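You operate a simulated robot arm through the tools that you are given. There is no shell and no other tool. Be economical: measure what you need, move in short steps, check, and stop when the job is done.

The job below is to be done with a simulated two-armed robot. You get a single attempt, and the scene is never put back.

## Task
Fetch the purple tin and set it on top of the grey hawk. Turn the black flow dial to 3 L/min. Take the battery pack on the top of the tool box and put it away on the top of the charging bench. Put the olive tin on the sill under the green handle window. Fetch the banded flask and stand it on the slatted hop-up deck. Carry the deep grey tray with both arms and set it on the black mat. Take the cable cap from the top of the site box and put it on the thick green packer there. Take the brown cube and leave it on the shelf under the jig. Press the number five key three times. Take the purple sponge and leave it on the clear end of the power bench. Put the beige open box labelled "J-79" from the top of the fixings bench on top of the white hawk. Put the 15 mm white gauge block from the top of the sample bench on top of the black tape measure there and the 20 mm white gauge block on the top of the white sill board. Do these in any order. Set down upright: purple tin, battery pack, olive tin, banded flask, cable cap.

Only the result counts: the job must be done as asked and must still hold three seconds after the hand-in. Knocking over, shifting, dropping, spilling or breaking anything else fails it. Lids that push on must go on centred and level and be pressed home; caps that screw on are set level and turned clockwise until they are tight.

## Robot
Two 7-joint arms with two-finger parallel grippers on one trunk, on a base that drives. Base frame: it is fixed to the floor where the robot stands at the start and does not move with it; the origin is under the middle of the robot, x ahead of it, y to its left, z up. Readings come in m, degrees, newtons and seconds.
The left shoulder is at the start at [0.05, 0.158, 1.158], the right one opposite. Places, roughly: banded flask (9x9x22 cm) [2.4, 5.3, 1.2]; battery pack [2.5, 2.5, 0.75]; beige open box [0.75, -5.25, 0.75]; black flow dial [0.5, 0.8, 1.1]; black mat [-0.9, -7.4, 0.8]; brown cube (3x3x3 cm) [-0.9, -4.5, 0.6]; cable cap (4x3x5 cm) [-1, -4.2, 0.6]; clear end of the power bench (80x25 cm) [3.2, -8.18, 0.84]; deep grey tray (16x24x8 cm) [-0.9, -3.1, 0.4]; grey hawk (20x20x15 cm) [1.7, -4.4, 0.8]; number five key [0.8, -4.8, 0.8]; olive tin (7x7x9 cm) [0.2, 3.5, 0.5]; purple sponge (9x6x5 cm) [0.9, -6.3, 0.4]; purple tin [0.5, 0, 1.25]; shelf under the jig [1.1, -6.2, 0.4]; sill under the green handle window (56x24 cm) [1.7, 5.3, 1.1]; slatted hop-up deck [3.9, 2.2, 0.5]; tape measure [1, -4, 0.75]; thick green packer [-1, -4.25, 0.5]; top of the charging bench (17x80 cm) [-0.9, -2.52, 0.9]; top of the white sill board [-0.9, -5.6, 0.9]; white gauge block [1, -4.25, 0.75]; white hawk (20x20x13 cm) [1.7, -4.2, 0.8]. Payload 3.91 kg a hand.
The TCP of each hand is the grasp point between the finger pads, 0.03 m short of the fingertips. In the tool frame z runs along the fingers and y along their closing line. Largest opening 0.11 m; finger width 0.02, thickness 0.01; the body of the gripper, 0.048 by 0.112 m, starts 0.055 m behind the TCP.
Orientation is told as [roll, pitch, yaw] about the base's x, y, z axes, in that order, counted from this pose: with the fingers straight down and closing along the base's y, the tool's x points along the base's -x, its y along +y and its z along -z.

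## Interface
- The arms move only by the tool play_rows. It takes "left_rows", "right_rows" or both (then of equal length, played together; a hand with none holds still); each is text: rows parted by semicolons, each of 7 numbers parted by spaces: the turn, a rotation vector about the tool's x, y, z in units of 6 degrees (1.0 is 6 degrees), then the shift along the tool's x, y, z in units of 25 mm (1.0 is 25 mm), then the finger opening in m, from 0 to 0.11. In form: ax ay az dx dy dz claw; .... A call has 1 to 8 rows; each row shifts and turns the commanded pose from where the row before left it, along the tool's axes as they then stand. A call with a number of a shift or a turn outside -1 to 1 is refused whole. Each row takes 0.2 s and may step no farther than 0.05 m and 8.6 degrees from the row before; otherwise, or with a gripper value out of range, the whole call is refused. A pose out of reach is approached as far as the arm can. The call stops where the force on the tool passes 40 N (or 10 N more than at its start, if that is more) or the arm is blocked; 0.2 s more then pass. Each finger travels about 0.153 m/s and halts on what it meets, pressing with about 32 N; the grip force reading is that of the motor and also rises with nothing between the fingers. The clock runs only during rows and for 0.2 s after the last one: add rows that do not move to give the fingers time. The reply holds the time, the measured pose of the TCP, the force on the tool along the base axes, the opening and the grip force, in the units named above and with some noise, with the torque about the TCP (base axes, N m) and any sound that the robot's microphone picked up.
- Cameras (640 x 400 px; columns grow to the right, rows downward): "scene" is now at [0.122, 0.0391, 1.3083]; the picture's right is [0.42, -0.91, 0.00], its down [-0.40, -0.18, -0.90] and it looks along [0.82, 0.37, -0.44] (base axes); focal length 284 px, centre (320, 200). "left" rides on the left gripper at [0.072, -0.017, -0.103] in its tool frame; the picture's right is [0.23, 0.97, 0.00], its down [-0.76, 0.18, -0.62] and it looks along [-0.61, 0.14, 0.78] (tool axes); focal length 222 px, centre (320, 200). "right" rides on the right gripper at [0.072, 0.017, -0.103] in its tool frame; the picture's right is [-0.23, 0.97, 0.00], its down [-0.76, -0.18, -0.62] and it looks along [-0.61, -0.14, 0.78] (tool axes); focal length 222 px, centre (320, 200). There is no depth. A picture from a camera that has moved, and an enlarged one, comes with that camera's place and axes in the base frame and with its lens.
- snapshot(camera): a new picture of that camera. The clock stands still meanwhile.
- lift_body(by): slides the trunk up (or, below 0, down) by that many m; the arms and the scene camera ride with it, the base frame stays. It gives what a move gives, with no picture.
- roll_base(legs): drives the robot by 1 to 6 legs, each [ahead, turn to the left] in m and degrees, along the robot's own axes; the way and the turn of a leg run together, so that a leg with both is an arc; at most 1.5 m and 180 degrees a leg. The arms and the cameras ride along, it lands a little off, and it stops where it bumps. It gives what a move gives.
- head_to(pan, tilt): turns the head with the scene camera to pan (to the left, within 80 degrees either way) and tilt (down, from -29 to 69), counted from straight ahead of the robot. It gives what a move gives.
- inspect(camera, box): a new picture of the part [left, top, right, bottom] of that camera's present view, enlarged. The clock stands still meanwhile.
- job_done(): hands the job in; it is judged then, once.

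Go step by step. Nothing tells you exact positions but the pictures and the camera data: compare them with the known pose of the tool, close in by small moves and look again before you grip or let go. The budget is 556 turns and 356 pictures, counting those below and the enlarged ones. Unless the task says otherwise, let go and move clear before handing in, and close with one line.

The tools are called after "Request:" as a command line: name --argument value ..., lists and objects as JSON in quotes. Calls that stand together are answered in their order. play_rows: Moves the arms, as the interface text tells. Its arguments: {"type":"object","properties":{"left_rows":{"type":"string"},"right_rows":{"type":"string"}},"required":[]} The other tools are called the same way: lift_body (by) slides the trunk up or down; roll_base (legs) drives the base; head_to (pan, tilt) turns the head that bears the scene camera; snapshot (camera) takes a picture; inspect (camera, box) takes an enlarged picture of a part of a camera's view; job_done () hands the job in.

At the start:

```text
time_s: 0.0
left_ee_pos: [0.2869, 0.3342, 0.9998]
left_ee_rot: [0.0, 0.0, -0.1]
left_wrist_force: [0.8, -0.1, -0.8]
left_ft_torque: [-0.01, -0.02, 0.01]
left_gripper_width: 0.1102
left_grip_force: 0.1
right_ee_pos: [0.3367, 0.0532, 1.0004]
right_ee_rot: [-0.1, 0.0, 0.0]
right_wrist_force: [1.2, 0.2, -0.1]
right_ft_torque: [0.0, -0.01, -0.02]
right_gripper_width: 0.1101
right_grip_force: 0.0
trunk travel left (down, up): [-0.4, 0.082]
robot x, y, heading: [0.0002, -0.0006, -0.4]
head pan, tilt: [24.7, 26.2]
```

scene: 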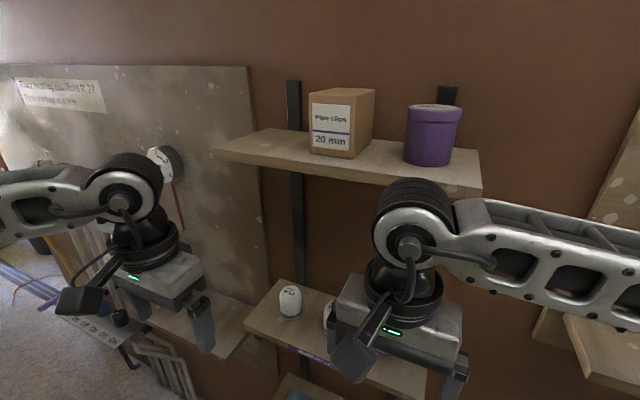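
right: 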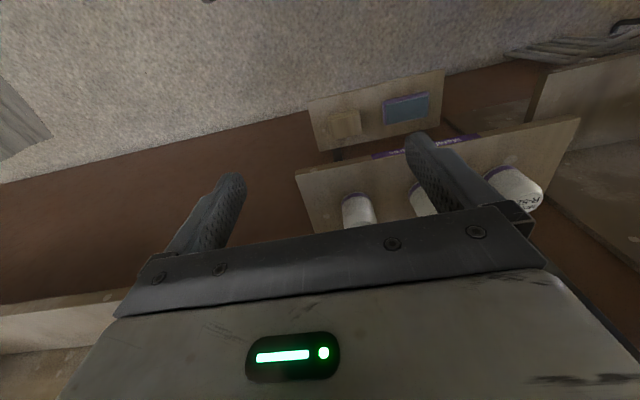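
left: 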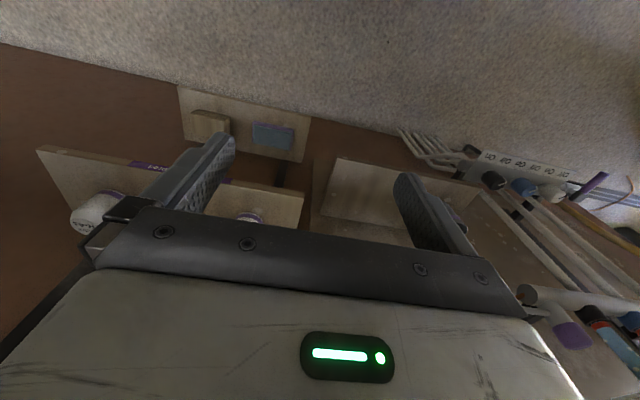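

I see a purple tin on the shelf ahead, next to a pipe-clips box, and a dial on the panel to the left. I'll raise the trunk and take a second picture to triangulate both.

Request:
lift_body --by 0.08

Request:
snapshot --camera "scene"

```text
time_s: 1.2
left_ee_pos: [0.2879, 0.3332, 1.0803]
left_ee_rot: [-0.1, 0.0, 0.0]
left_wrist_force: [0.2, -0.1, 0.1]
left_ft_torque: [-0.02, 0.0, -0.02]
left_gripper_width: 0.11
left_grip_force: 0.1
right_ee_pos: [0.3372, 0.0537, 1.0796]
right_ee_rot: [0.1, 0.0, 0.0]
right_wrist_force: [0.3, 0.1, 0.0]
right_ft_torque: [-0.01, 0.02, 0.01]
right_gripper_width: 0.11
right_grip_force: 0.1
trunk travel left (down, up): [-0.48, 0.002]
robot x, y, heading: [-0.0005, 0.0035, -0.1]
head pan, tilt: [24.7, 26.2]
```

```text
352 pictures are left
camera scene: at [0.1222, 0.0392, 1.3883], right [0.42, -0.91, 0.0], down [-0.4, -0.18, -0.9], along [0.82, 0.37, -0.44], focal length 284 px, centre (320, 200)
```

scene: 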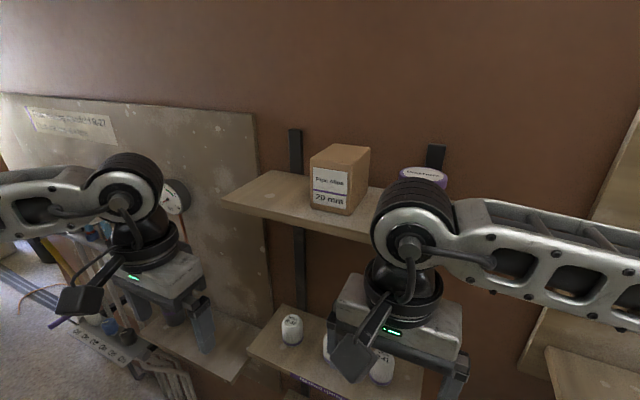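

The tin's top centre triangulates to about (0.493, 0.058, 1.257), and the shelf front edge is near x = 0.41. I'll raise the right hand in front of the shelf.

Request:
play_rows --right_rows "0 0 0 0.3 0 -1 0.1;0 0 0 0 0 -1 0.1;0 0 0 0 0 -1 0.1;0 0 0 0 0 -1 0.1;0 0 0 0 0 -1 0.1;0 0 0 0 0 -1 0.1;0 0 0 0 0 -1 0.1;0 0 0 0 0 -1 0.1"

Request:
snapshot --camera "right"

```text
time_s: 3.0
left_ee_pos: [0.2859, 0.3338, 1.0792]
left_ee_rot: [0.1, 0.1, 0.0]
left_wrist_force: [0.4, 0.1, 0.1]
left_ft_torque: [0.0, 0.0, -0.01]
left_gripper_width: 0.1099
left_grip_force: 0.1
right_ee_pos: [0.3286, 0.052, 1.2804]
right_ee_rot: [0.1, 0.0, 0.1]
right_wrist_force: [-0.5, -0.4, 0.6]
right_ft_torque: [0.01, -0.01, 0.04]
right_gripper_width: 0.0997
right_grip_force: 0.1
trunk travel left (down, up): [-0.48, 0.002]
robot x, y, heading: [0.0008, 0.0016, 0.2]
head pan, tilt: [24.7, 26.2]
```

```text
351 pictures are left
camera right: at [0.2569, 0.0694, 1.3845], right [0.23, 0.97, 0.0], down [0.76, -0.18, 0.62], along [0.61, -0.14, -0.78], focal length 222 px, centre (320, 200)
```

right: 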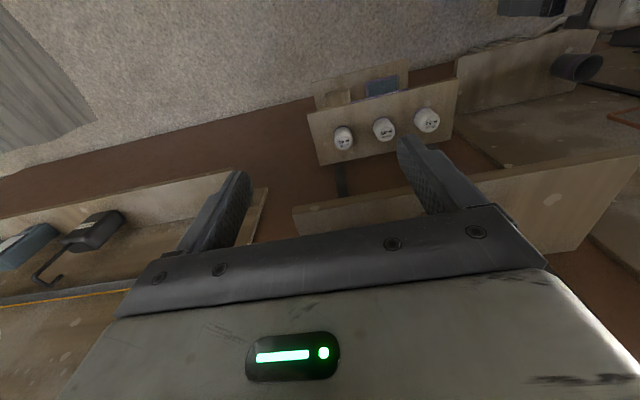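

Reach is fine at this height. I'll go up 5 cm more and then forward over the tin.

Request:
play_rows --right_rows "0 0 0 0 0 -1 0.1;0 0 0 0 0 -1 0.1;0 0 0 -1 0 0 0.1;0 0 0 -1 0 0 0.1;0 0 0 -1 0 0 0.1;0 0 0 -1 0 0 0.1;0 0 0 -1 0.1 0 0.1;0 0 0 -1 0.1 0 0.1"

Request:
snapshot --camera "right"

Request:
snapshot --camera "scene"

```text
time_s: 4.8
left_ee_pos: [0.2863, 0.3351, 1.0799]
left_ee_rot: [-0.2, -0.1, 0.0]
left_wrist_force: [-0.8, 0.2, 0.1]
left_ft_torque: [-0.02, 0.0, 0.0]
left_gripper_width: 0.1099
left_grip_force: 0.2
right_ee_pos: [0.4789, 0.0606, 1.3313]
right_ee_rot: [-0.1, -0.1, 0.1]
right_wrist_force: [-0.4, 0.8, 0.1]
right_ft_torque: [-0.01, 0.0, 0.0]
right_gripper_width: 0.0999
right_grip_force: 0.1
trunk travel left (down, up): [-0.48, 0.002]
robot x, y, heading: [-0.0008, -0.0033, 0.1]
head pan, tilt: [24.7, 26.2]
```

```text
350 pictures are left
camera right: at [0.4058, 0.0773, 1.4349], right [0.22, 0.97, 0.0], down [0.76, -0.17, 0.63], along [0.61, -0.14, -0.78], focal length 222 px, centre (320, 200)
```

right: 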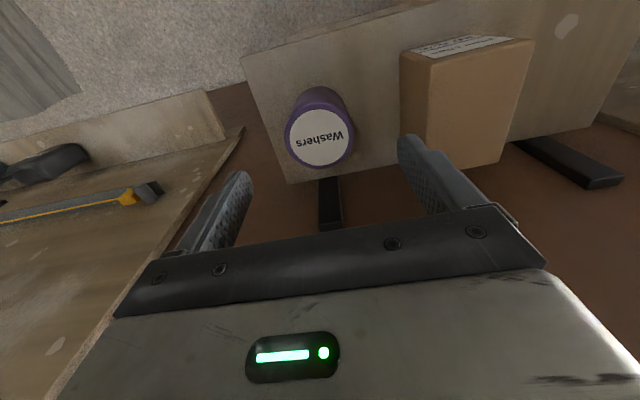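

```text
349 pictures are left
camera scene: at [0.1216, 0.0405, 1.3883], right [0.42, -0.91, 0.0], down [-0.4, -0.19, -0.9], along [0.82, 0.37, -0.44], focal length 284 px, centre (320, 200)
```

scene: 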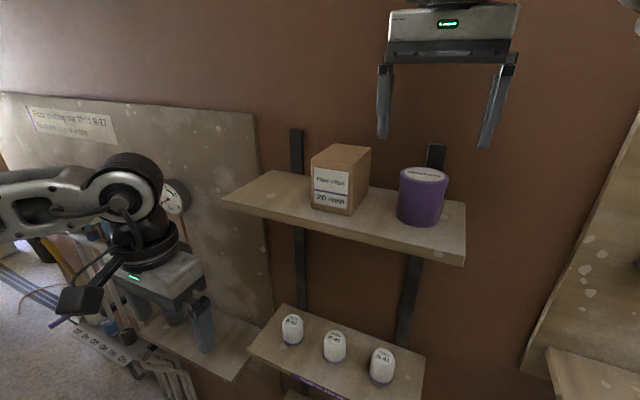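

Tin top centre is about (0.484, 0.059). I'll narrow the opening and go down part way.

Request:
play_rows --right_rows "0 0 0 -0.2 0 0 0.088;0 0 0 0 0 -0 0.088;0 0 0 0 0 1 0.088;0 0 0 0 0 1 0.088"

Request:
snapshot --camera "right"

Request:
snapshot --camera "scene"

```text
time_s: 5.8
left_ee_pos: [0.286, 0.3341, 1.0808]
left_ee_rot: [0.1, 0.0, 0.0]
left_wrist_force: [0.2, -0.6, 0.3]
left_ft_torque: [-0.02, -0.04, -0.01]
left_gripper_width: 0.1102
left_grip_force: 0.1
right_ee_pos: [0.4795, 0.0572, 1.2792]
right_ee_rot: [-0.1, 0.0, 0.0]
right_wrist_force: [-1.7, 0.0, 0.8]
right_ft_torque: [-0.04, 0.0, 0.0]
right_gripper_width: 0.0882
right_grip_force: 0.1
right hand out of reach, approached as far as the arm can: row 1
trunk travel left (down, up): [-0.48, 0.002]
robot x, y, heading: [-0.001, -0.0005, 0.0]
head pan, tilt: [24.7, 26.2]
```

```text
348 pictures are left
camera right: at [0.407, 0.0741, 1.3837], right [0.23, 0.97, 0.0], down [0.76, -0.18, 0.62], along [0.61, -0.14, -0.78], focal length 222 px, centre (320, 200)
```

right: 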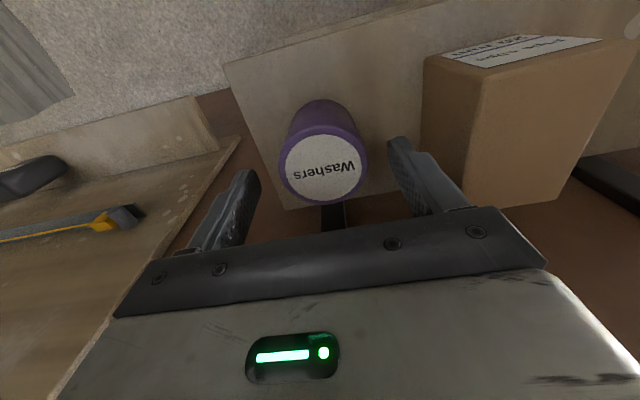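

```text
347 pictures are left
camera scene: at [0.1222, 0.039, 1.3883], right [0.42, -0.91, 0.0], down [-0.4, -0.18, -0.9], along [0.82, 0.37, -0.44], focal length 284 px, centre (320, 200)
```

scene: 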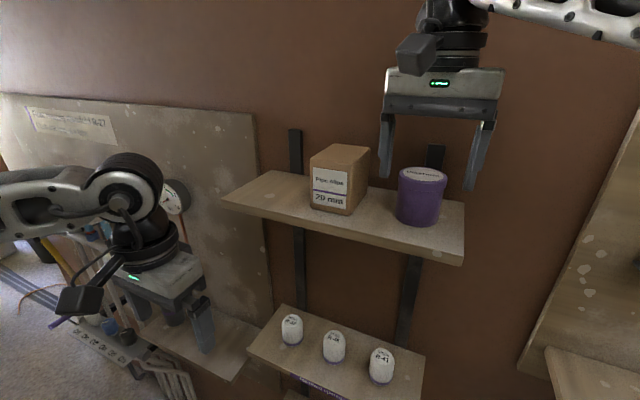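

Tin centre estimate holds at (0.485, 0.059). I'll move forward slightly, then down to grip height, and look.

Request:
play_rows --right_rows "0 0 0 -0.2 0.06 0.6 0.088;0 0 0 0 0 0.9 0.088;0 0 0 0 0 0 0.088"

Request:
snapshot --camera "right"

Request:
inspect --camera "scene" --box '[300, 80, 540, 270]'

```text
time_s: 6.6
left_ee_pos: [0.2864, 0.3328, 1.0798]
left_ee_rot: [0.1, 0.0, 0.0]
left_wrist_force: [-0.6, 0.6, -1.0]
left_ft_torque: [0.02, -0.02, 0.0]
left_gripper_width: 0.11
left_grip_force: 0.0
right_ee_pos: [0.4849, 0.06, 1.2425]
right_ee_rot: [0.0, 0.0, -0.1]
right_wrist_force: [-0.3, 0.1, 0.0]
right_ft_torque: [0.02, -0.03, -0.02]
right_gripper_width: 0.0881
right_grip_force: 0.0
trunk travel left (down, up): [-0.48, 0.002]
robot x, y, heading: [0.0027, -0.0005, 0.1]
head pan, tilt: [24.7, 26.2]
```

```text
346 pictures are left
camera right: at [0.4123, 0.0764, 1.3467], right [0.23, 0.97, 0.0], down [0.76, -0.18, 0.62], along [0.61, -0.14, -0.78], focal length 222 px, centre (320, 200)
```

right: 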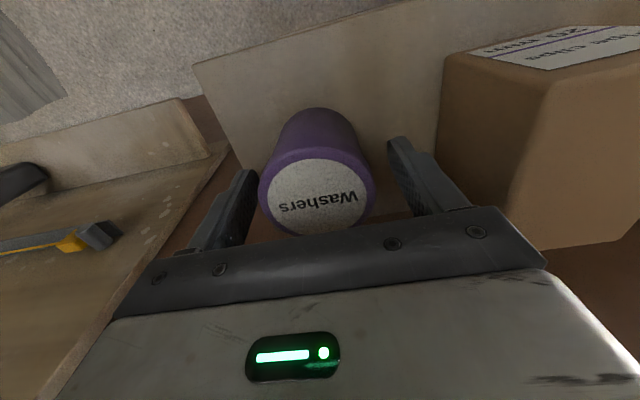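

```text
2.11 times, centred on (420, 175) of scene
camera zoom: at [0.1219, 0.0393, 1.3883], right [0.42, -0.91, 0.0], down [-0.4, -0.18, -0.9], along [0.82, 0.37, -0.44], focal length 597 px, centre (110, 253)
```

zoom: 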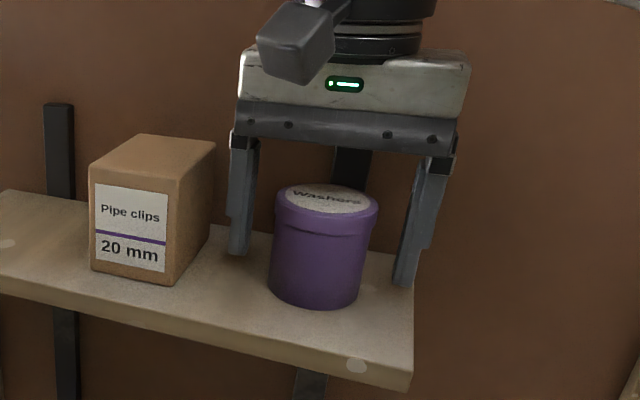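

The tin sits centred between the fingers. I'll close the grip.

Request:
play_rows --right_rows "0 0 0 -0.1 0 0.2 0.088;0 0 0 0 0 0 0.05;0 0 0 0 0 0 0.04;0 0 0 0 0 0 0.04;0 0 0 0 0 -0.4 0.04;0 0 0 0 0 -1 0.04;0 0 0 0 0 -1 0.04"

Request:
snapshot --camera "scene"

```text
time_s: 8.2
left_ee_pos: [0.2863, 0.3335, 1.0805]
left_ee_rot: [0.0, 0.1, 0.0]
left_wrist_force: [0.1, 0.1, -0.4]
left_ft_torque: [0.02, -0.04, -0.01]
left_gripper_width: 0.1103
left_grip_force: 0.0
right_ee_pos: [0.486, 0.0601, 1.2971]
right_ee_rot: [-0.1, 0.1, 0.1]
right_wrist_force: [0.2, 0.0, -1.4]
right_ft_torque: [-0.02, -0.01, 0.0]
right_gripper_width: 0.0569
right_grip_force: 31.8
trunk travel left (down, up): [-0.48, 0.002]
robot x, y, heading: [-0.0026, -0.0012, -0.2]
head pan, tilt: [24.7, 26.2]
```

```text
344 pictures are left
camera scene: at [0.1218, 0.0395, 1.3883], right [0.42, -0.91, 0.0], down [-0.4, -0.18, -0.9], along [0.82, 0.37, -0.44], focal length 284 px, centre (320, 200)
```

scene: 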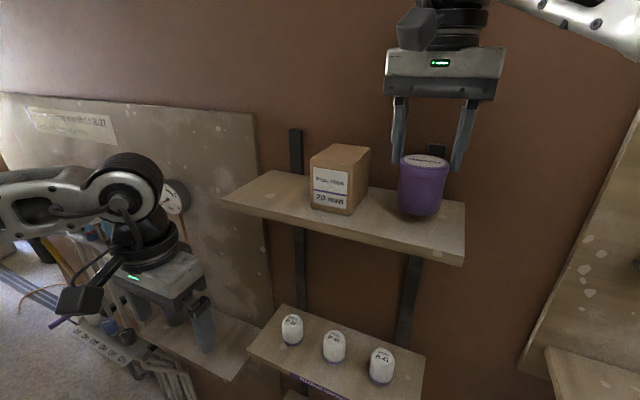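

The tin seems to have risen less than the hand, so I'll inspect it.

Request:
inspect --camera "scene" --box '[300, 80, 540, 270]'

Request:
snapshot --camera "right"

```text
2.11 times, centred on (420, 175) of scene
camera zoom: at [0.1218, 0.0395, 1.3883], right [0.42, -0.91, 0.0], down [-0.4, -0.18, -0.9], along [0.82, 0.37, -0.44], focal length 597 px, centre (110, 253)
```

zoom: 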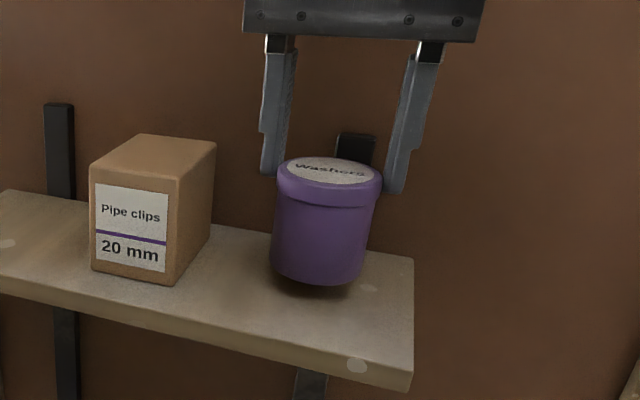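

```text
342 pictures are left
camera right: at [0.414, 0.0776, 1.4023], right [0.23, 0.97, 0.0], down [0.76, -0.18, 0.62], along [0.61, -0.14, -0.78], focal length 222 px, centre (320, 200)
```

right: 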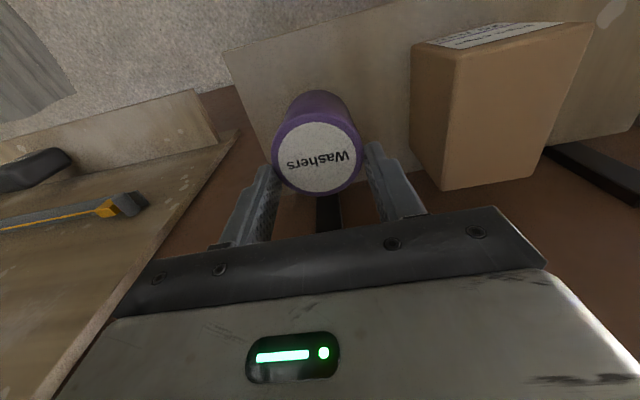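

The fingers hold the tin's rear half and it slipped, so the tin is nearer to me than I estimated. I'll set it back down, release and regrip.

Request:
play_rows --right_rows "0 0 0 0 0 0.4 0.04;0 0 0 0 0 0.3 0.04;0 0 0 0 0 0 0.04"

Request:
inspect --camera "scene" --box '[300, 80, 540, 270]'

```text
time_s: 9.0
left_ee_pos: [0.2863, 0.3342, 1.0799]
left_ee_rot: [0.0, -0.1, -0.1]
left_wrist_force: [-0.6, 0.0, -0.5]
left_ft_torque: [-0.01, -0.01, -0.01]
left_gripper_width: 0.1098
left_grip_force: 0.1
right_ee_pos: [0.4863, 0.0595, 1.2805]
right_ee_rot: [0.0, 0.0, -0.1]
right_wrist_force: [1.5, 0.7, 6.5]
right_ft_torque: [-0.11, 0.1, 0.0]
right_gripper_width: 0.0569
right_grip_force: 32.1
trunk travel left (down, up): [-0.48, 0.002]
robot x, y, heading: [0.0016, -0.0021, -0.1]
head pan, tilt: [24.7, 26.2]
```

```text
2.11 times, centred on (420, 175) of scene
camera zoom: at [0.1218, 0.039, 1.3885], right [0.42, -0.91, 0.0], down [-0.4, -0.18, -0.9], along [0.82, 0.37, -0.44], focal length 597 px, centre (110, 253)
```

zoom: 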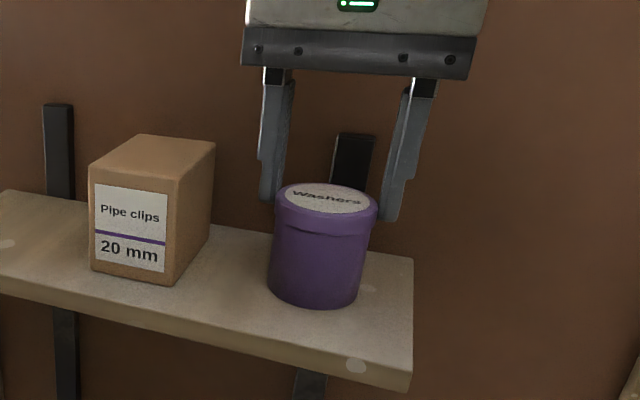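

The tin stands again. I'll release, shift back about 15 mm and lower for a centred grip.

Request:
play_rows --right_rows "0 0 0 0 0 0 0.088;0 0 0 0 0 0 0.088;0 0 0 0 0 -0.4 0.088;0 0 0 0.6 0 0 0.088;0 0 0 0 0 0.7 0.088;0 0 0 0 0 0.8 0.088;0 0 0 0 0 0.3 0.088"

Request:
inspect --camera "scene" --box '[300, 80, 540, 270]'

Request:
snapshot --camera "right"

```text
time_s: 10.6
left_ee_pos: [0.2872, 0.3349, 1.0807]
left_ee_rot: [0.0, 0.0, 0.1]
left_wrist_force: [-0.2, -0.2, 1.5]
left_ft_torque: [0.03, 0.02, 0.0]
left_gripper_width: 0.1101
left_grip_force: 0.1
right_ee_pos: [0.472, 0.0596, 1.2462]
right_ee_rot: [0.0, 0.0, 0.1]
right_wrist_force: [0.3, 0.1, -0.2]
right_ft_torque: [0.03, 0.0, -0.01]
right_gripper_width: 0.0879
right_grip_force: 0.1
trunk travel left (down, up): [-0.48, 0.002]
robot x, y, heading: [0.0008, -0.0025, -0.2]
head pan, tilt: [24.7, 26.2]
```

```text
2.11 times, centred on (420, 175) of scene
camera zoom: at [0.122, 0.0392, 1.3883], right [0.42, -0.91, 0.0], down [-0.4, -0.18, -0.9], along [0.82, 0.37, -0.44], focal length 597 px, centre (110, 253)
```

zoom: 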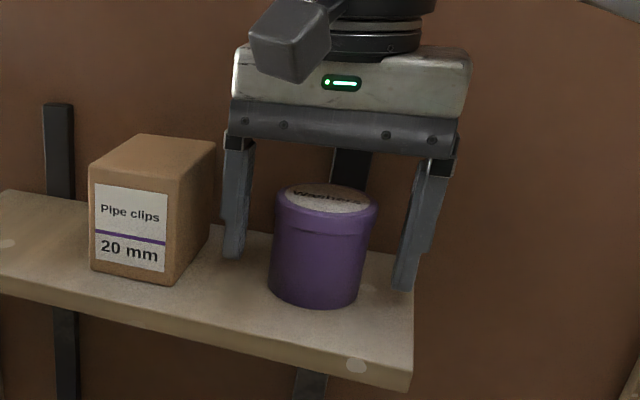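

```text
339 pictures are left
camera right: at [0.4004, 0.077, 1.3492], right [0.23, 0.97, 0.0], down [0.76, -0.18, 0.62], along [0.61, -0.14, -0.78], focal length 222 px, centre (320, 200)
```

right: 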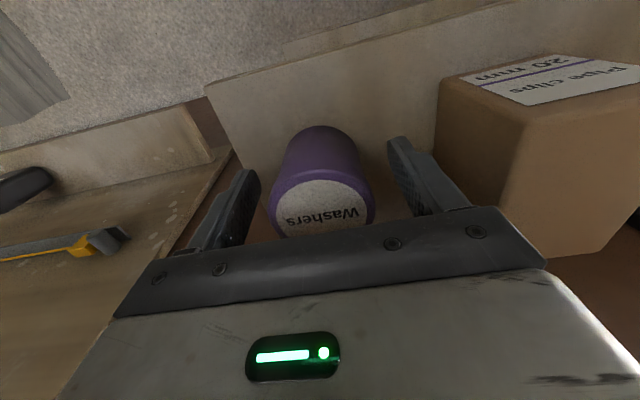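

The estimate is now about x = 0.467 with the tin top at about 1.267. I'll shift back 5 mm, close, and watch the opening.

Request:
play_rows --right_rows "0 0 0 0.2 -0.04 0 0.088;0 0 0 0 0 0 0.05;0 0 0 0 0 0 0.04;0 0 0 0 0 0 0.04"

Request:
inspect --camera "scene" --box '[300, 80, 540, 270]'

```text
time_s: 11.6
left_ee_pos: [0.2861, 0.3335, 1.0809]
left_ee_rot: [0.0, 0.0, -0.1]
left_wrist_force: [0.8, 0.0, -0.5]
left_ft_torque: [-0.02, -0.01, 0.03]
left_gripper_width: 0.1099
left_grip_force: 0.2
right_ee_pos: [0.466, 0.0599, 1.2459]
right_ee_rot: [0.0, 0.0, 0.0]
right_wrist_force: [0.0, 0.1, 0.3]
right_ft_torque: [0.04, -0.01, -0.01]
right_gripper_width: 0.0562
right_grip_force: 31.8
trunk travel left (down, up): [-0.48, 0.002]
robot x, y, heading: [-0.0022, -0.0012, 0.3]
head pan, tilt: [24.7, 26.2]
```

```text
2.11 times, centred on (420, 175) of scene
camera zoom: at [0.1219, 0.039, 1.3883], right [0.42, -0.91, 0.0], down [-0.4, -0.18, -0.9], along [0.82, 0.37, -0.44], focal length 597 px, centre (110, 253)
```

zoom: 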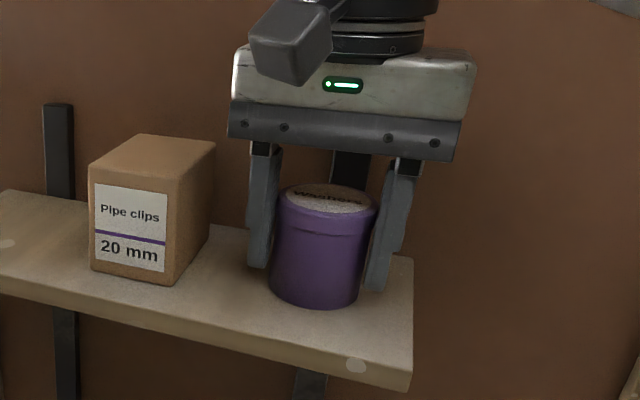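

Gripped at 0.056. I'll lift a little and check for slip.

Request:
play_rows --right_rows "0 0 0 0 0 -0.3 0.03;0 0 0 0 0 -0.7 0.03;0 0 0 0 0 -1 0.03;0 0 0 0 0 0 0.03"

Request:
inspect --camera "scene" --box '[300, 80, 540, 270]'

```text
time_s: 12.6
left_ee_pos: [0.2875, 0.3347, 1.0801]
left_ee_rot: [0.0, 0.0, 0.0]
left_wrist_force: [-0.2, 0.3, 0.0]
left_ft_torque: [-0.02, -0.01, 0.01]
left_gripper_width: 0.1101
left_grip_force: 0.1
right_ee_pos: [0.4672, 0.0595, 1.297]
right_ee_rot: [0.0, 0.0, 0.0]
right_wrist_force: [-0.1, 0.2, -1.1]
right_ft_torque: [0.04, 0.04, -0.02]
right_gripper_width: 0.0566
right_grip_force: 31.2
trunk travel left (down, up): [-0.48, 0.002]
robot x, y, heading: [0.0012, -0.0024, 0.2]
head pan, tilt: [24.7, 26.2]
```

```text
2.11 times, centred on (420, 175) of scene
camera zoom: at [0.1224, 0.039, 1.3882], right [0.42, -0.91, 0.0], down [-0.4, -0.18, -0.9], along [0.82, 0.37, -0.44], focal length 597 px, centre (110, 253)
```

zoom: 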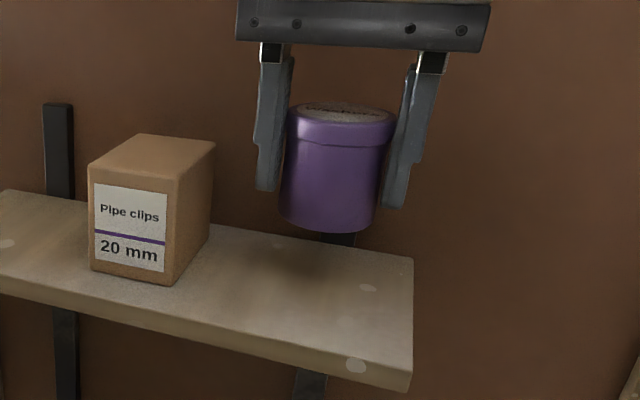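

The tin is held firmly. I'll retract it from the shelf and look at the dial.

Request:
play_rows --right_rows "0 0 0 1 0 -0.4 0.03;0 0 0 1 0 0 0.03;0 0 0 1 0 0 0.03;0 0 0 1 0 0 0.03;0 0 0 1 0 0 0.03;0 0 0 1 0 0 0.03;0 0 0 1 -1 0 0.03;0 0 0 0 -1 0 0.03"

Request:
head_to --pan 60 --tilt 25

Request:
snapshot --camera "scene"

Request:
head_to --pan -40 --tilt 30

Request:
snapshot --camera "scene"

```text
time_s: 14.4
left_ee_pos: [0.2864, 0.3345, 1.081]
left_ee_rot: [0.0, 0.1, 0.0]
left_wrist_force: [-0.3, -0.5, -0.8]
left_ft_torque: [-0.03, 0.0, 0.0]
left_gripper_width: 0.1102
left_grip_force: 0.2
right_ee_pos: [0.291, 0.0064, 1.3045]
right_ee_rot: [0.0, -0.1, 0.0]
right_wrist_force: [0.6, -0.1, -1.5]
right_ft_torque: [0.04, 0.04, 0.02]
right_gripper_width: 0.056
right_grip_force: 32.2
trunk travel left (down, up): [-0.48, 0.002]
robot x, y, heading: [-0.0019, 0.0006, 0.2]
head pan, tilt: [24.7, 26.2]
```

```text
time_s: 15.4
left_ee_pos: [0.2879, 0.3344, 1.0806]
left_ee_rot: [0.0, 0.1, 0.0]
left_wrist_force: [0.2, 0.2, -0.2]
left_ft_torque: [-0.01, -0.03, 0.0]
left_gripper_width: 0.11
left_grip_force: 0.2
right_ee_pos: [0.2926, 0.0088, 1.3055]
right_ee_rot: [0.0, 0.1, 0.0]
right_wrist_force: [-0.4, -0.1, -0.8]
right_ft_torque: [0.0, 0.0, 0.02]
right_gripper_width: 0.0563
right_grip_force: 32.5
trunk travel left (down, up): [-0.48, 0.002]
robot x, y, heading: [0.0013, -0.0012, 0.0]
head pan, tilt: [60.0, 25.0]
```

```text
336 pictures are left
camera scene: at [0.0848, 0.0806, 1.3902], right [0.87, -0.5, 0.0], down [-0.21, -0.37, -0.91], along [0.45, 0.78, -0.42], focal length 284 px, centre (320, 200)
```

scene: 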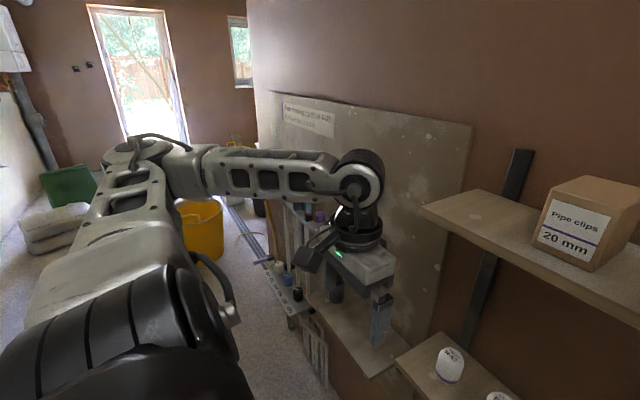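

```text
time_s: 17.1
left_ee_pos: [0.2872, 0.3337, 1.0792]
left_ee_rot: [0.0, 0.0, 0.0]
left_wrist_force: [-0.7, 0.1, -0.2]
left_ft_torque: [0.0, 0.0, 0.0]
left_gripper_width: 0.11
left_grip_force: 0.0
right_ee_pos: [0.2919, 0.0084, 1.3048]
right_ee_rot: [0.0, 0.0, 0.1]
right_wrist_force: [0.9, 0.4, -0.6]
right_ft_torque: [0.0, 0.01, 0.01]
right_gripper_width: 0.0562
right_grip_force: 31.8
trunk travel left (down, up): [-0.48, 0.002]
robot x, y, heading: [0.0002, 0.0004, -0.1]
head pan, tilt: [-40.0, 30.0]
```

```text
335 pictures are left
camera scene: at [0.108, -0.0573, 1.3822], right [-0.64, -0.77, 0.0], down [-0.38, 0.32, -0.87], along [0.66, -0.56, -0.5], focal length 284 px, centre (320, 200)
```

scene: 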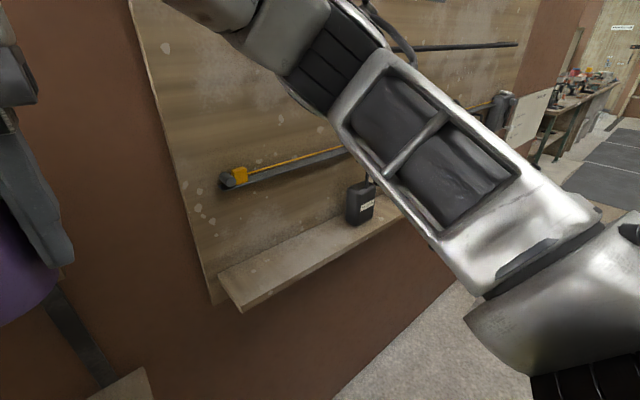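

The dial is up the wall to the left. I'll turn left, drive along the wall and take a look.

Request:
roll_base --legs '[[0, 90], [0.5, 0]]'

Request:
head_to --pan -45 --tilt 20

Request:
snapshot --camera "scene"

Request:
head_to --pan 10 --tilt 15

Request:
snapshot --camera "scene"

Request:
head_to --pan 75 --tilt 15

Request:
snapshot --camera "scene"

```text
time_s: 24.0
left_ee_pos: [-0.3586, 0.7738, 1.0806]
left_ee_rot: [-0.1, 0.0, 92.0]
left_wrist_force: [0.3, -0.4, 0.1]
left_ft_torque: [0.02, 0.01, -0.01]
left_gripper_width: 0.1101
left_grip_force: 0.0
right_ee_pos: [-0.0348, 0.7919, 1.3047]
right_ee_rot: [-0.1, 0.0, 92.0]
right_wrist_force: [-0.4, 0.2, -1.8]
right_ft_torque: [-0.04, -0.01, -0.02]
right_gripper_width: 0.0555
right_grip_force: 32.1
trunk travel left (down, up): [-0.48, 0.002]
robot x, y, heading: [-0.0139, 0.5009, 92.1]
head pan, tilt: [-40.0, 30.0]
```

```text
time_s: 24.7
left_ee_pos: [-0.361, 0.7753, 1.0798]
left_ee_rot: [0.0, -0.1, 92.0]
left_wrist_force: [-0.4, -0.6, 1.1]
left_ft_torque: [-0.03, 0.02, -0.03]
left_gripper_width: 0.11
left_grip_force: 0.1
right_ee_pos: [-0.0342, 0.7926, 1.3047]
right_ee_rot: [-0.1, 0.0, 92.0]
right_wrist_force: [0.1, -0.3, -1.4]
right_ft_torque: [-0.04, -0.04, -0.01]
right_gripper_width: 0.0557
right_grip_force: 31.7
trunk travel left (down, up): [-0.48, 0.002]
robot x, y, heading: [-0.0155, 0.5039, 91.9]
head pan, tilt: [-45.0, 20.0]
```

```text
334 pictures are left
camera scene: at [0.0443, 0.6091, 1.3983], right [0.73, -0.68, 0.0], down [-0.23, -0.25, -0.94], along [0.64, 0.69, -0.34], focal length 284 px, centre (320, 200)
```

scene: 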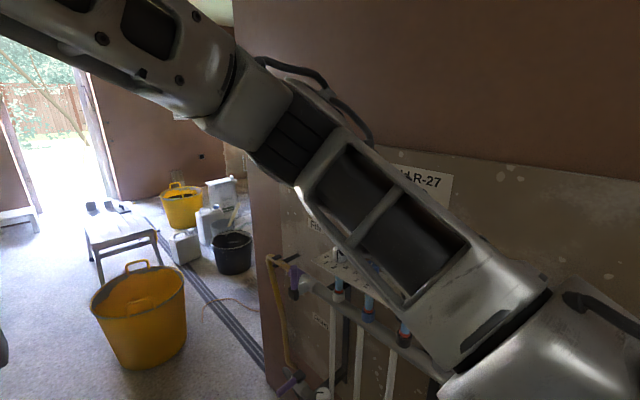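

```text
time_s: 25.9
left_ee_pos: [-0.3595, 0.7748, 1.0801]
left_ee_rot: [0.0, 0.1, 92.1]
left_wrist_force: [-0.2, -0.5, 0.7]
left_ft_torque: [-0.02, -0.02, 0.02]
left_gripper_width: 0.1101
left_grip_force: 0.0
right_ee_pos: [-0.0339, 0.7909, 1.3046]
right_ee_rot: [0.0, 0.0, 92.0]
right_wrist_force: [0.5, 0.4, -1.1]
right_ft_torque: [0.01, -0.03, -0.01]
right_gripper_width: 0.0557
right_grip_force: 32.1
trunk travel left (down, up): [-0.48, 0.002]
robot x, y, heading: [-0.0166, 0.4977, 92.4]
head pan, tilt: [10.0, 15.0]
```

```text
333 pictures are left
camera scene: at [-0.0386, 0.6324, 1.4064], right [0.98, 0.21, 0.0], down [0.05, -0.25, -0.97], along [-0.2, 0.94, -0.26], focal length 284 px, centre (320, 200)
```

scene: 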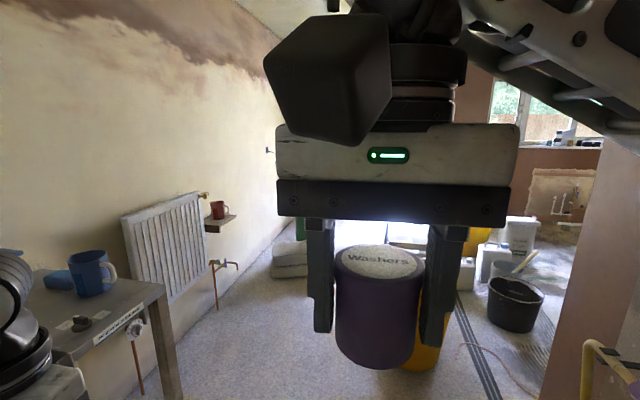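

```text
time_s: 27.3
left_ee_pos: [-0.3595, 0.7751, 1.0798]
left_ee_rot: [0.0, 0.0, 91.9]
left_wrist_force: [0.1, 0.5, -0.3]
left_ft_torque: [0.02, -0.03, 0.01]
left_gripper_width: 0.1098
left_grip_force: 0.3
right_ee_pos: [-0.0337, 0.791, 1.3045]
right_ee_rot: [-0.1, 0.0, 92.1]
right_wrist_force: [-0.3, 0.8, -0.8]
right_ft_torque: [-0.02, -0.04, -0.01]
right_gripper_width: 0.0556
right_grip_force: 32.2
trunk travel left (down, up): [-0.48, 0.002]
robot x, y, heading: [-0.0171, 0.4975, 92.0]
head pan, tilt: [75.0, 15.0]
```

```text
332 pictures are left
camera scene: at [-0.1102, 0.5621, 1.4064], right [0.23, 0.97, 0.0], down [0.25, -0.06, -0.97], along [-0.94, 0.22, -0.26], focal length 284 px, centre (320, 200)
```

scene: 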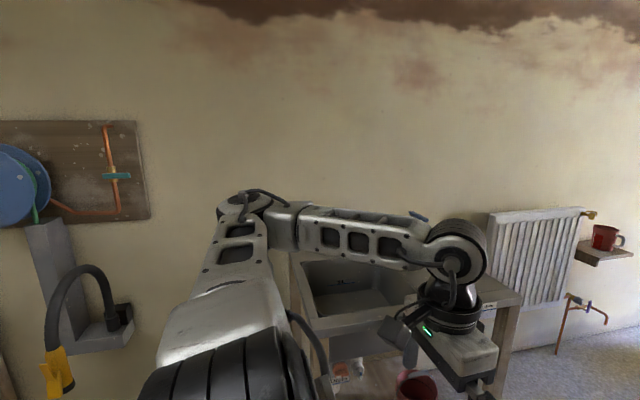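

The dial panel is to the right and partly hidden by my arm. I'll turn back to face the wall.

Request:
roll_base --legs '[[0.12, 0], [0, -92]]'

Request:
head_to --pan 15 --tilt 25

Request:
snapshot --camera "scene"

```text
time_s: 32.4
left_ee_pos: [0.2672, 0.9507, 1.0792]
left_ee_rot: [0.0, 0.0, -0.1]
left_wrist_force: [0.8, 0.2, -0.2]
left_ft_torque: [0.03, 0.02, 0.02]
left_gripper_width: 0.11
left_grip_force: 0.0
right_ee_pos: [0.2733, 0.6246, 1.3041]
right_ee_rot: [0.0, 0.0, -0.1]
right_wrist_force: [0.1, 0.8, -1.6]
right_ft_torque: [0.02, 0.0, -0.03]
right_gripper_width: 0.0552
right_grip_force: 32.4
trunk travel left (down, up): [-0.48, 0.002]
robot x, y, heading: [-0.0198, 0.6197, -0.1]
head pan, tilt: [75.0, 15.0]
```

```text
time_s: 33.7
left_ee_pos: [0.2675, 0.9489, 1.0797]
left_ee_rot: [0.0, 0.0, -0.1]
left_wrist_force: [0.2, 0.0, -0.4]
left_ft_torque: [0.0, 0.01, 0.01]
left_gripper_width: 0.1098
left_grip_force: 0.1
right_ee_pos: [0.2726, 0.625, 1.3042]
right_ee_rot: [0.0, -0.1, 0.0]
right_wrist_force: [0.3, -0.2, -1.6]
right_ft_torque: [0.01, -0.01, -0.03]
right_gripper_width: 0.0552
right_grip_force: 32.4
trunk travel left (down, up): [-0.48, 0.002]
robot x, y, heading: [-0.0176, 0.6155, -0.2]
head pan, tilt: [15.0, 25.0]
```

```text
331 pictures are left
camera scene: at [0.1073, 0.6415, 1.3902], right [0.26, -0.97, 0.0], down [-0.41, -0.11, -0.91], along [0.88, 0.23, -0.42], focal length 284 px, centre (320, 200)
```

scene: 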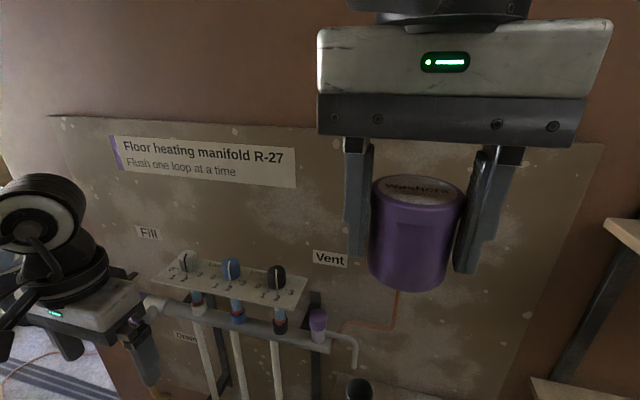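

The manifold has white, blue and black flow knobs, each with a scale. I'll zoom in on the black one.

Request:
inspect --camera "scene" --box '[225, 245, 345, 325]'

Request:
inspect --camera "scene" --box '[140, 200, 360, 350]'

```text
5.00 times, centred on (285, 285) of scene
camera zoom: at [0.1073, 0.6415, 1.3902], right [0.26, -0.97, 0.0], down [-0.41, -0.11, -0.91], along [0.88, 0.23, -0.42], focal length 1419 px, centre (495, -225)
```

zoom: 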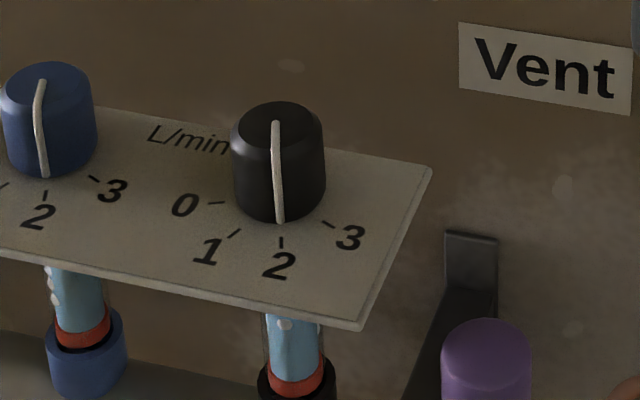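

```text
2.67 times, centred on (250, 275) of scene
camera zoom: at [0.1073, 0.6415, 1.3902], right [0.26, -0.97, 0.0], down [-0.41, -0.11, -0.91], along [0.88, 0.23, -0.42], focal length 757 px, centre (507, 0)
```

zoom: 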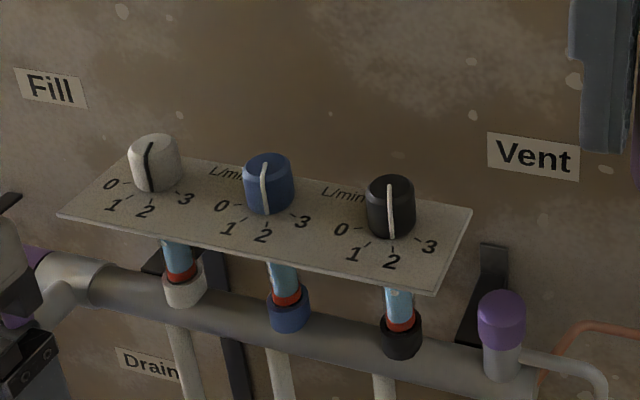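

The pointer is at 2. The ticks are about 48° apart, so reaching 3 needs a counter-clockwise turn of about 48° seen from above. I'll move the right hand aside and bring the left hand above the dial.

Request:
play_rows --left_rows "0 0 0 0 0 -1 0.08;0 0 0 0 0 -1 0.08;0 0 0 0 0 -1 0.08;0 0 0 0 0 -1 0.08;0 0 0 0 0 -1 0.08;0 0 0 -1 -1 0 0.08;0 0 0 -1 -1 0 0.08;0 0 0 -1 -1 0 0.08" --right_rows "0 0 0 0 -1 0 0.03;0 0 0 0 -1 0 0.03;0 0 0 0 -1 0 0.03;0 0 0 0 -1 0 0.03;0 0 0 0 -1 0 0.03;0 0 0 0 -1 0 0.03;0 0 0 0 0 0 0.03;0 0 0 0 0 0 0.03"

Request:
snapshot --camera "left"

Request:
snapshot --camera "scene"

```text
time_s: 35.5
left_ee_pos: [0.3432, 0.8733, 1.2026]
left_ee_rot: [0.0, 0.0, -0.1]
left_wrist_force: [-0.3, 0.1, 0.1]
left_ft_torque: [0.02, -0.03, -0.04]
left_gripper_width: 0.0801
left_grip_force: 0.0
right_ee_pos: [0.2727, 0.4745, 1.3062]
right_ee_rot: [0.1, 0.0, -0.2]
right_wrist_force: [0.4, 0.7, -0.1]
right_ft_torque: [0.04, 0.01, -0.02]
right_gripper_width: 0.055
right_grip_force: 32.0
trunk travel left (down, up): [-0.48, 0.002]
robot x, y, heading: [-0.0182, 0.6149, -0.3]
head pan, tilt: [15.0, 25.0]
```

```text
328 pictures are left
camera left: at [0.2718, 0.8561, 1.3061], right [-0.23, 0.97, 0.0], down [0.76, 0.18, 0.62], along [0.61, 0.14, -0.78], focal length 222 px, centre (320, 200)
```

left: 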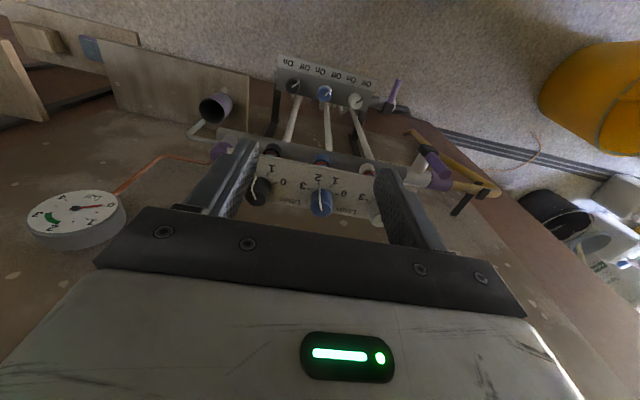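

```text
327 pictures are left
camera scene: at [0.1077, 0.6402, 1.3902], right [0.26, -0.97, 0.0], down [-0.41, -0.11, -0.91], along [0.88, 0.23, -0.42], focal length 284 px, centre (320, 200)
```

scene: 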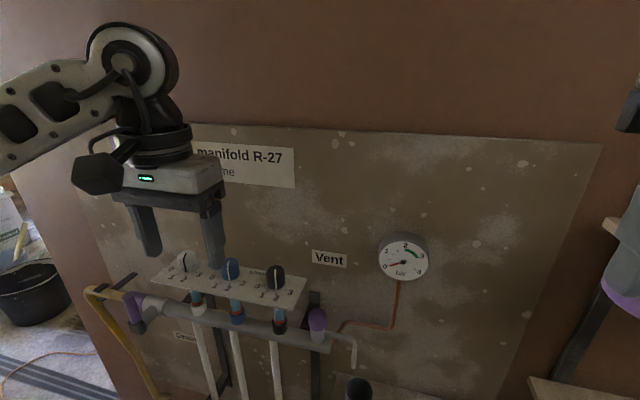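

I place the black knob's top near (0.475, 0.816, 1.06), close to the panel behind it. I'll use a tilted grasp, fingers leaning forward with yaw −24°, so the gripper body clears the panel.

Request:
play_rows --left_rows "0 0 1 0 0 0 0.06;0 0 1 0 0 0 0.06;0 0 1 0 0 0 0.06;0 0 1 0 0 0 0.06;0 -1 0 0 0 0 0.06;0 -1 0 0 0 0 0.06;0 -1 0 0 0 0 0.06;0 -1 0 0 0 0 0.06"

Request:
play_rows --left_rows "0 -1 0 0 0 0 0.06"

Request:
snapshot --camera "left"

Request:
snapshot --camera "scene"

```text
time_s: 37.3
left_ee_pos: [0.3432, 0.8749, 1.2052]
left_ee_rot: [0.0, -24.2, -24.1]
left_wrist_force: [-1.1, 0.7, 0.5]
left_ft_torque: [0.04, -0.01, -0.04]
left_gripper_width: 0.0602
left_grip_force: 0.1
right_ee_pos: [0.272, 0.4762, 1.3065]
right_ee_rot: [0.1, 0.0, -0.1]
right_wrist_force: [-0.7, 0.0, -1.1]
right_ft_torque: [-0.01, 0.01, 0.03]
right_gripper_width: 0.0552
right_grip_force: 32.2
trunk travel left (down, up): [-0.48, 0.002]
robot x, y, heading: [-0.0201, 0.6209, 0.1]
head pan, tilt: [15.0, 25.0]
```

```text
time_s: 37.7
left_ee_pos: [0.3407, 0.8755, 1.2052]
left_ee_rot: [0.0, -30.0, -24.2]
left_wrist_force: [-0.2, 0.4, 0.6]
left_ft_torque: [0.03, 0.0, 0.01]
left_gripper_width: 0.06
left_grip_force: 0.0
right_ee_pos: [0.2717, 0.4752, 1.3064]
right_ee_rot: [0.0, -0.1, 0.0]
right_wrist_force: [-0.1, 0.2, -1.4]
right_ft_torque: [0.0, 0.03, 0.01]
right_gripper_width: 0.055
right_grip_force: 31.9
trunk travel left (down, up): [-0.48, 0.002]
robot x, y, heading: [-0.0205, 0.6125, -0.2]
head pan, tilt: [15.0, 25.0]
```

```text
326 pictures are left
camera left: at [0.2306, 0.9053, 1.2574], right [0.22, 0.97, -0.11], down [0.39, 0.02, 0.92], along [0.9, -0.25, -0.37], focal length 222 px, centre (320, 200)
```

left: 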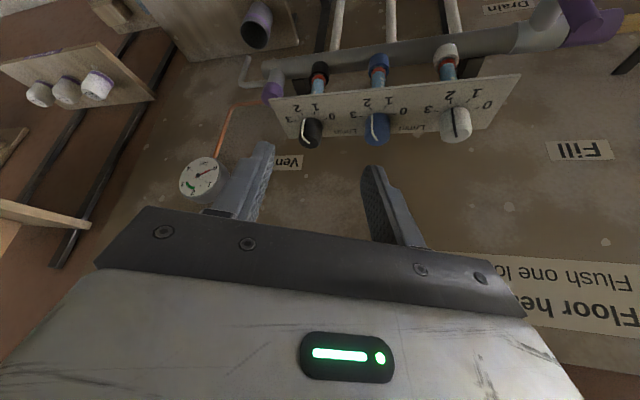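

```text
325 pictures are left
camera scene: at [0.1065, 0.6418, 1.3903], right [0.26, -0.97, 0.0], down [-0.41, -0.11, -0.91], along [0.88, 0.23, -0.42], focal length 284 px, centre (320, 200)
```

scene: 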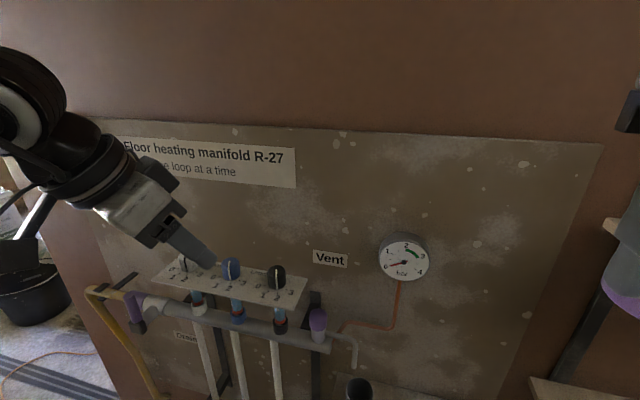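

My estimate agrees across both views, with the knob at about (0.476, 0.814, 1.05). I'll move to a pre-grasp point 8 cm back along the tool axis.

Request:
play_rows --left_rows "0 0 0 -0.41 -0.02 0.846 0.06;0 0 0 -0.41 -0.02 0.846 0.06;0 0 0 -0.41 -0.02 0.846 0.06;0 0 0 -0.41 -0.02 0.846 0.06;0 0 0 -0.41 -0.02 0.846 0.06"

Request:
snapshot --camera "left"

Request:
inspect --camera "scene" --box '[140, 170, 340, 310]'

```text
time_s: 38.9
left_ee_pos: [0.4286, 0.8328, 1.1392]
left_ee_rot: [0.0, -30.0, -24.2]
left_wrist_force: [-0.2, -0.2, 0.5]
left_ft_torque: [-0.02, -0.02, 0.0]
left_gripper_width: 0.06
left_grip_force: 0.0
right_ee_pos: [0.2718, 0.4745, 1.3051]
right_ee_rot: [0.0, 0.0, -0.1]
right_wrist_force: [-0.4, 0.0, -1.4]
right_ft_torque: [0.01, 0.01, 0.01]
right_gripper_width: 0.0549
right_grip_force: 32.2
trunk travel left (down, up): [-0.48, 0.002]
robot x, y, heading: [-0.0204, 0.6183, -0.1]
head pan, tilt: [15.0, 25.0]
```

```text
324 pictures are left
camera left: at [0.3178, 0.8642, 1.1907], right [0.22, 0.97, -0.11], down [0.39, 0.02, 0.92], along [0.89, -0.24, -0.37], focal length 222 px, centre (320, 200)
```

left: 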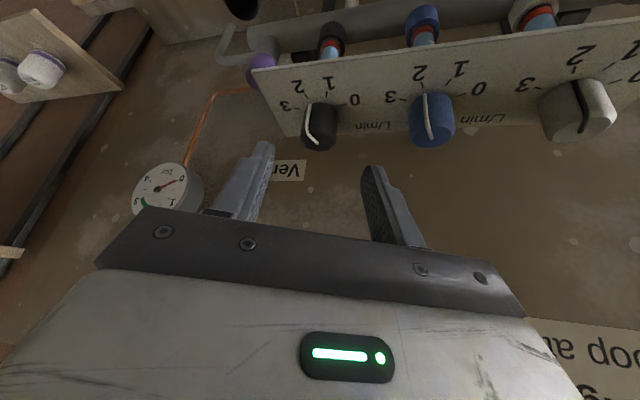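

```text
2.86 times, centred on (240, 240) of scene
camera zoom: at [0.1077, 0.6413, 1.3902], right [0.26, -0.97, 0.0], down [-0.41, -0.11, -0.91], along [0.88, 0.23, -0.42], focal length 811 px, centre (549, 86)
```

zoom: 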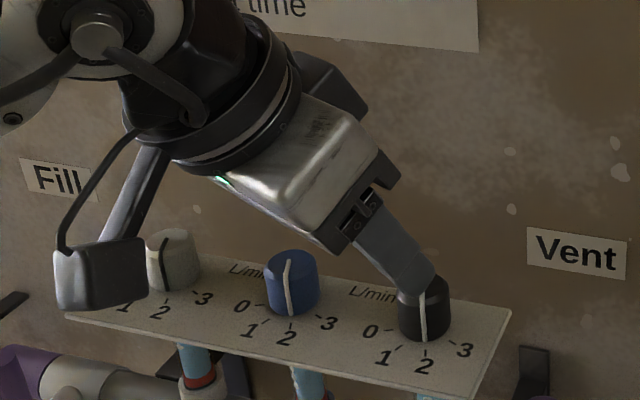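

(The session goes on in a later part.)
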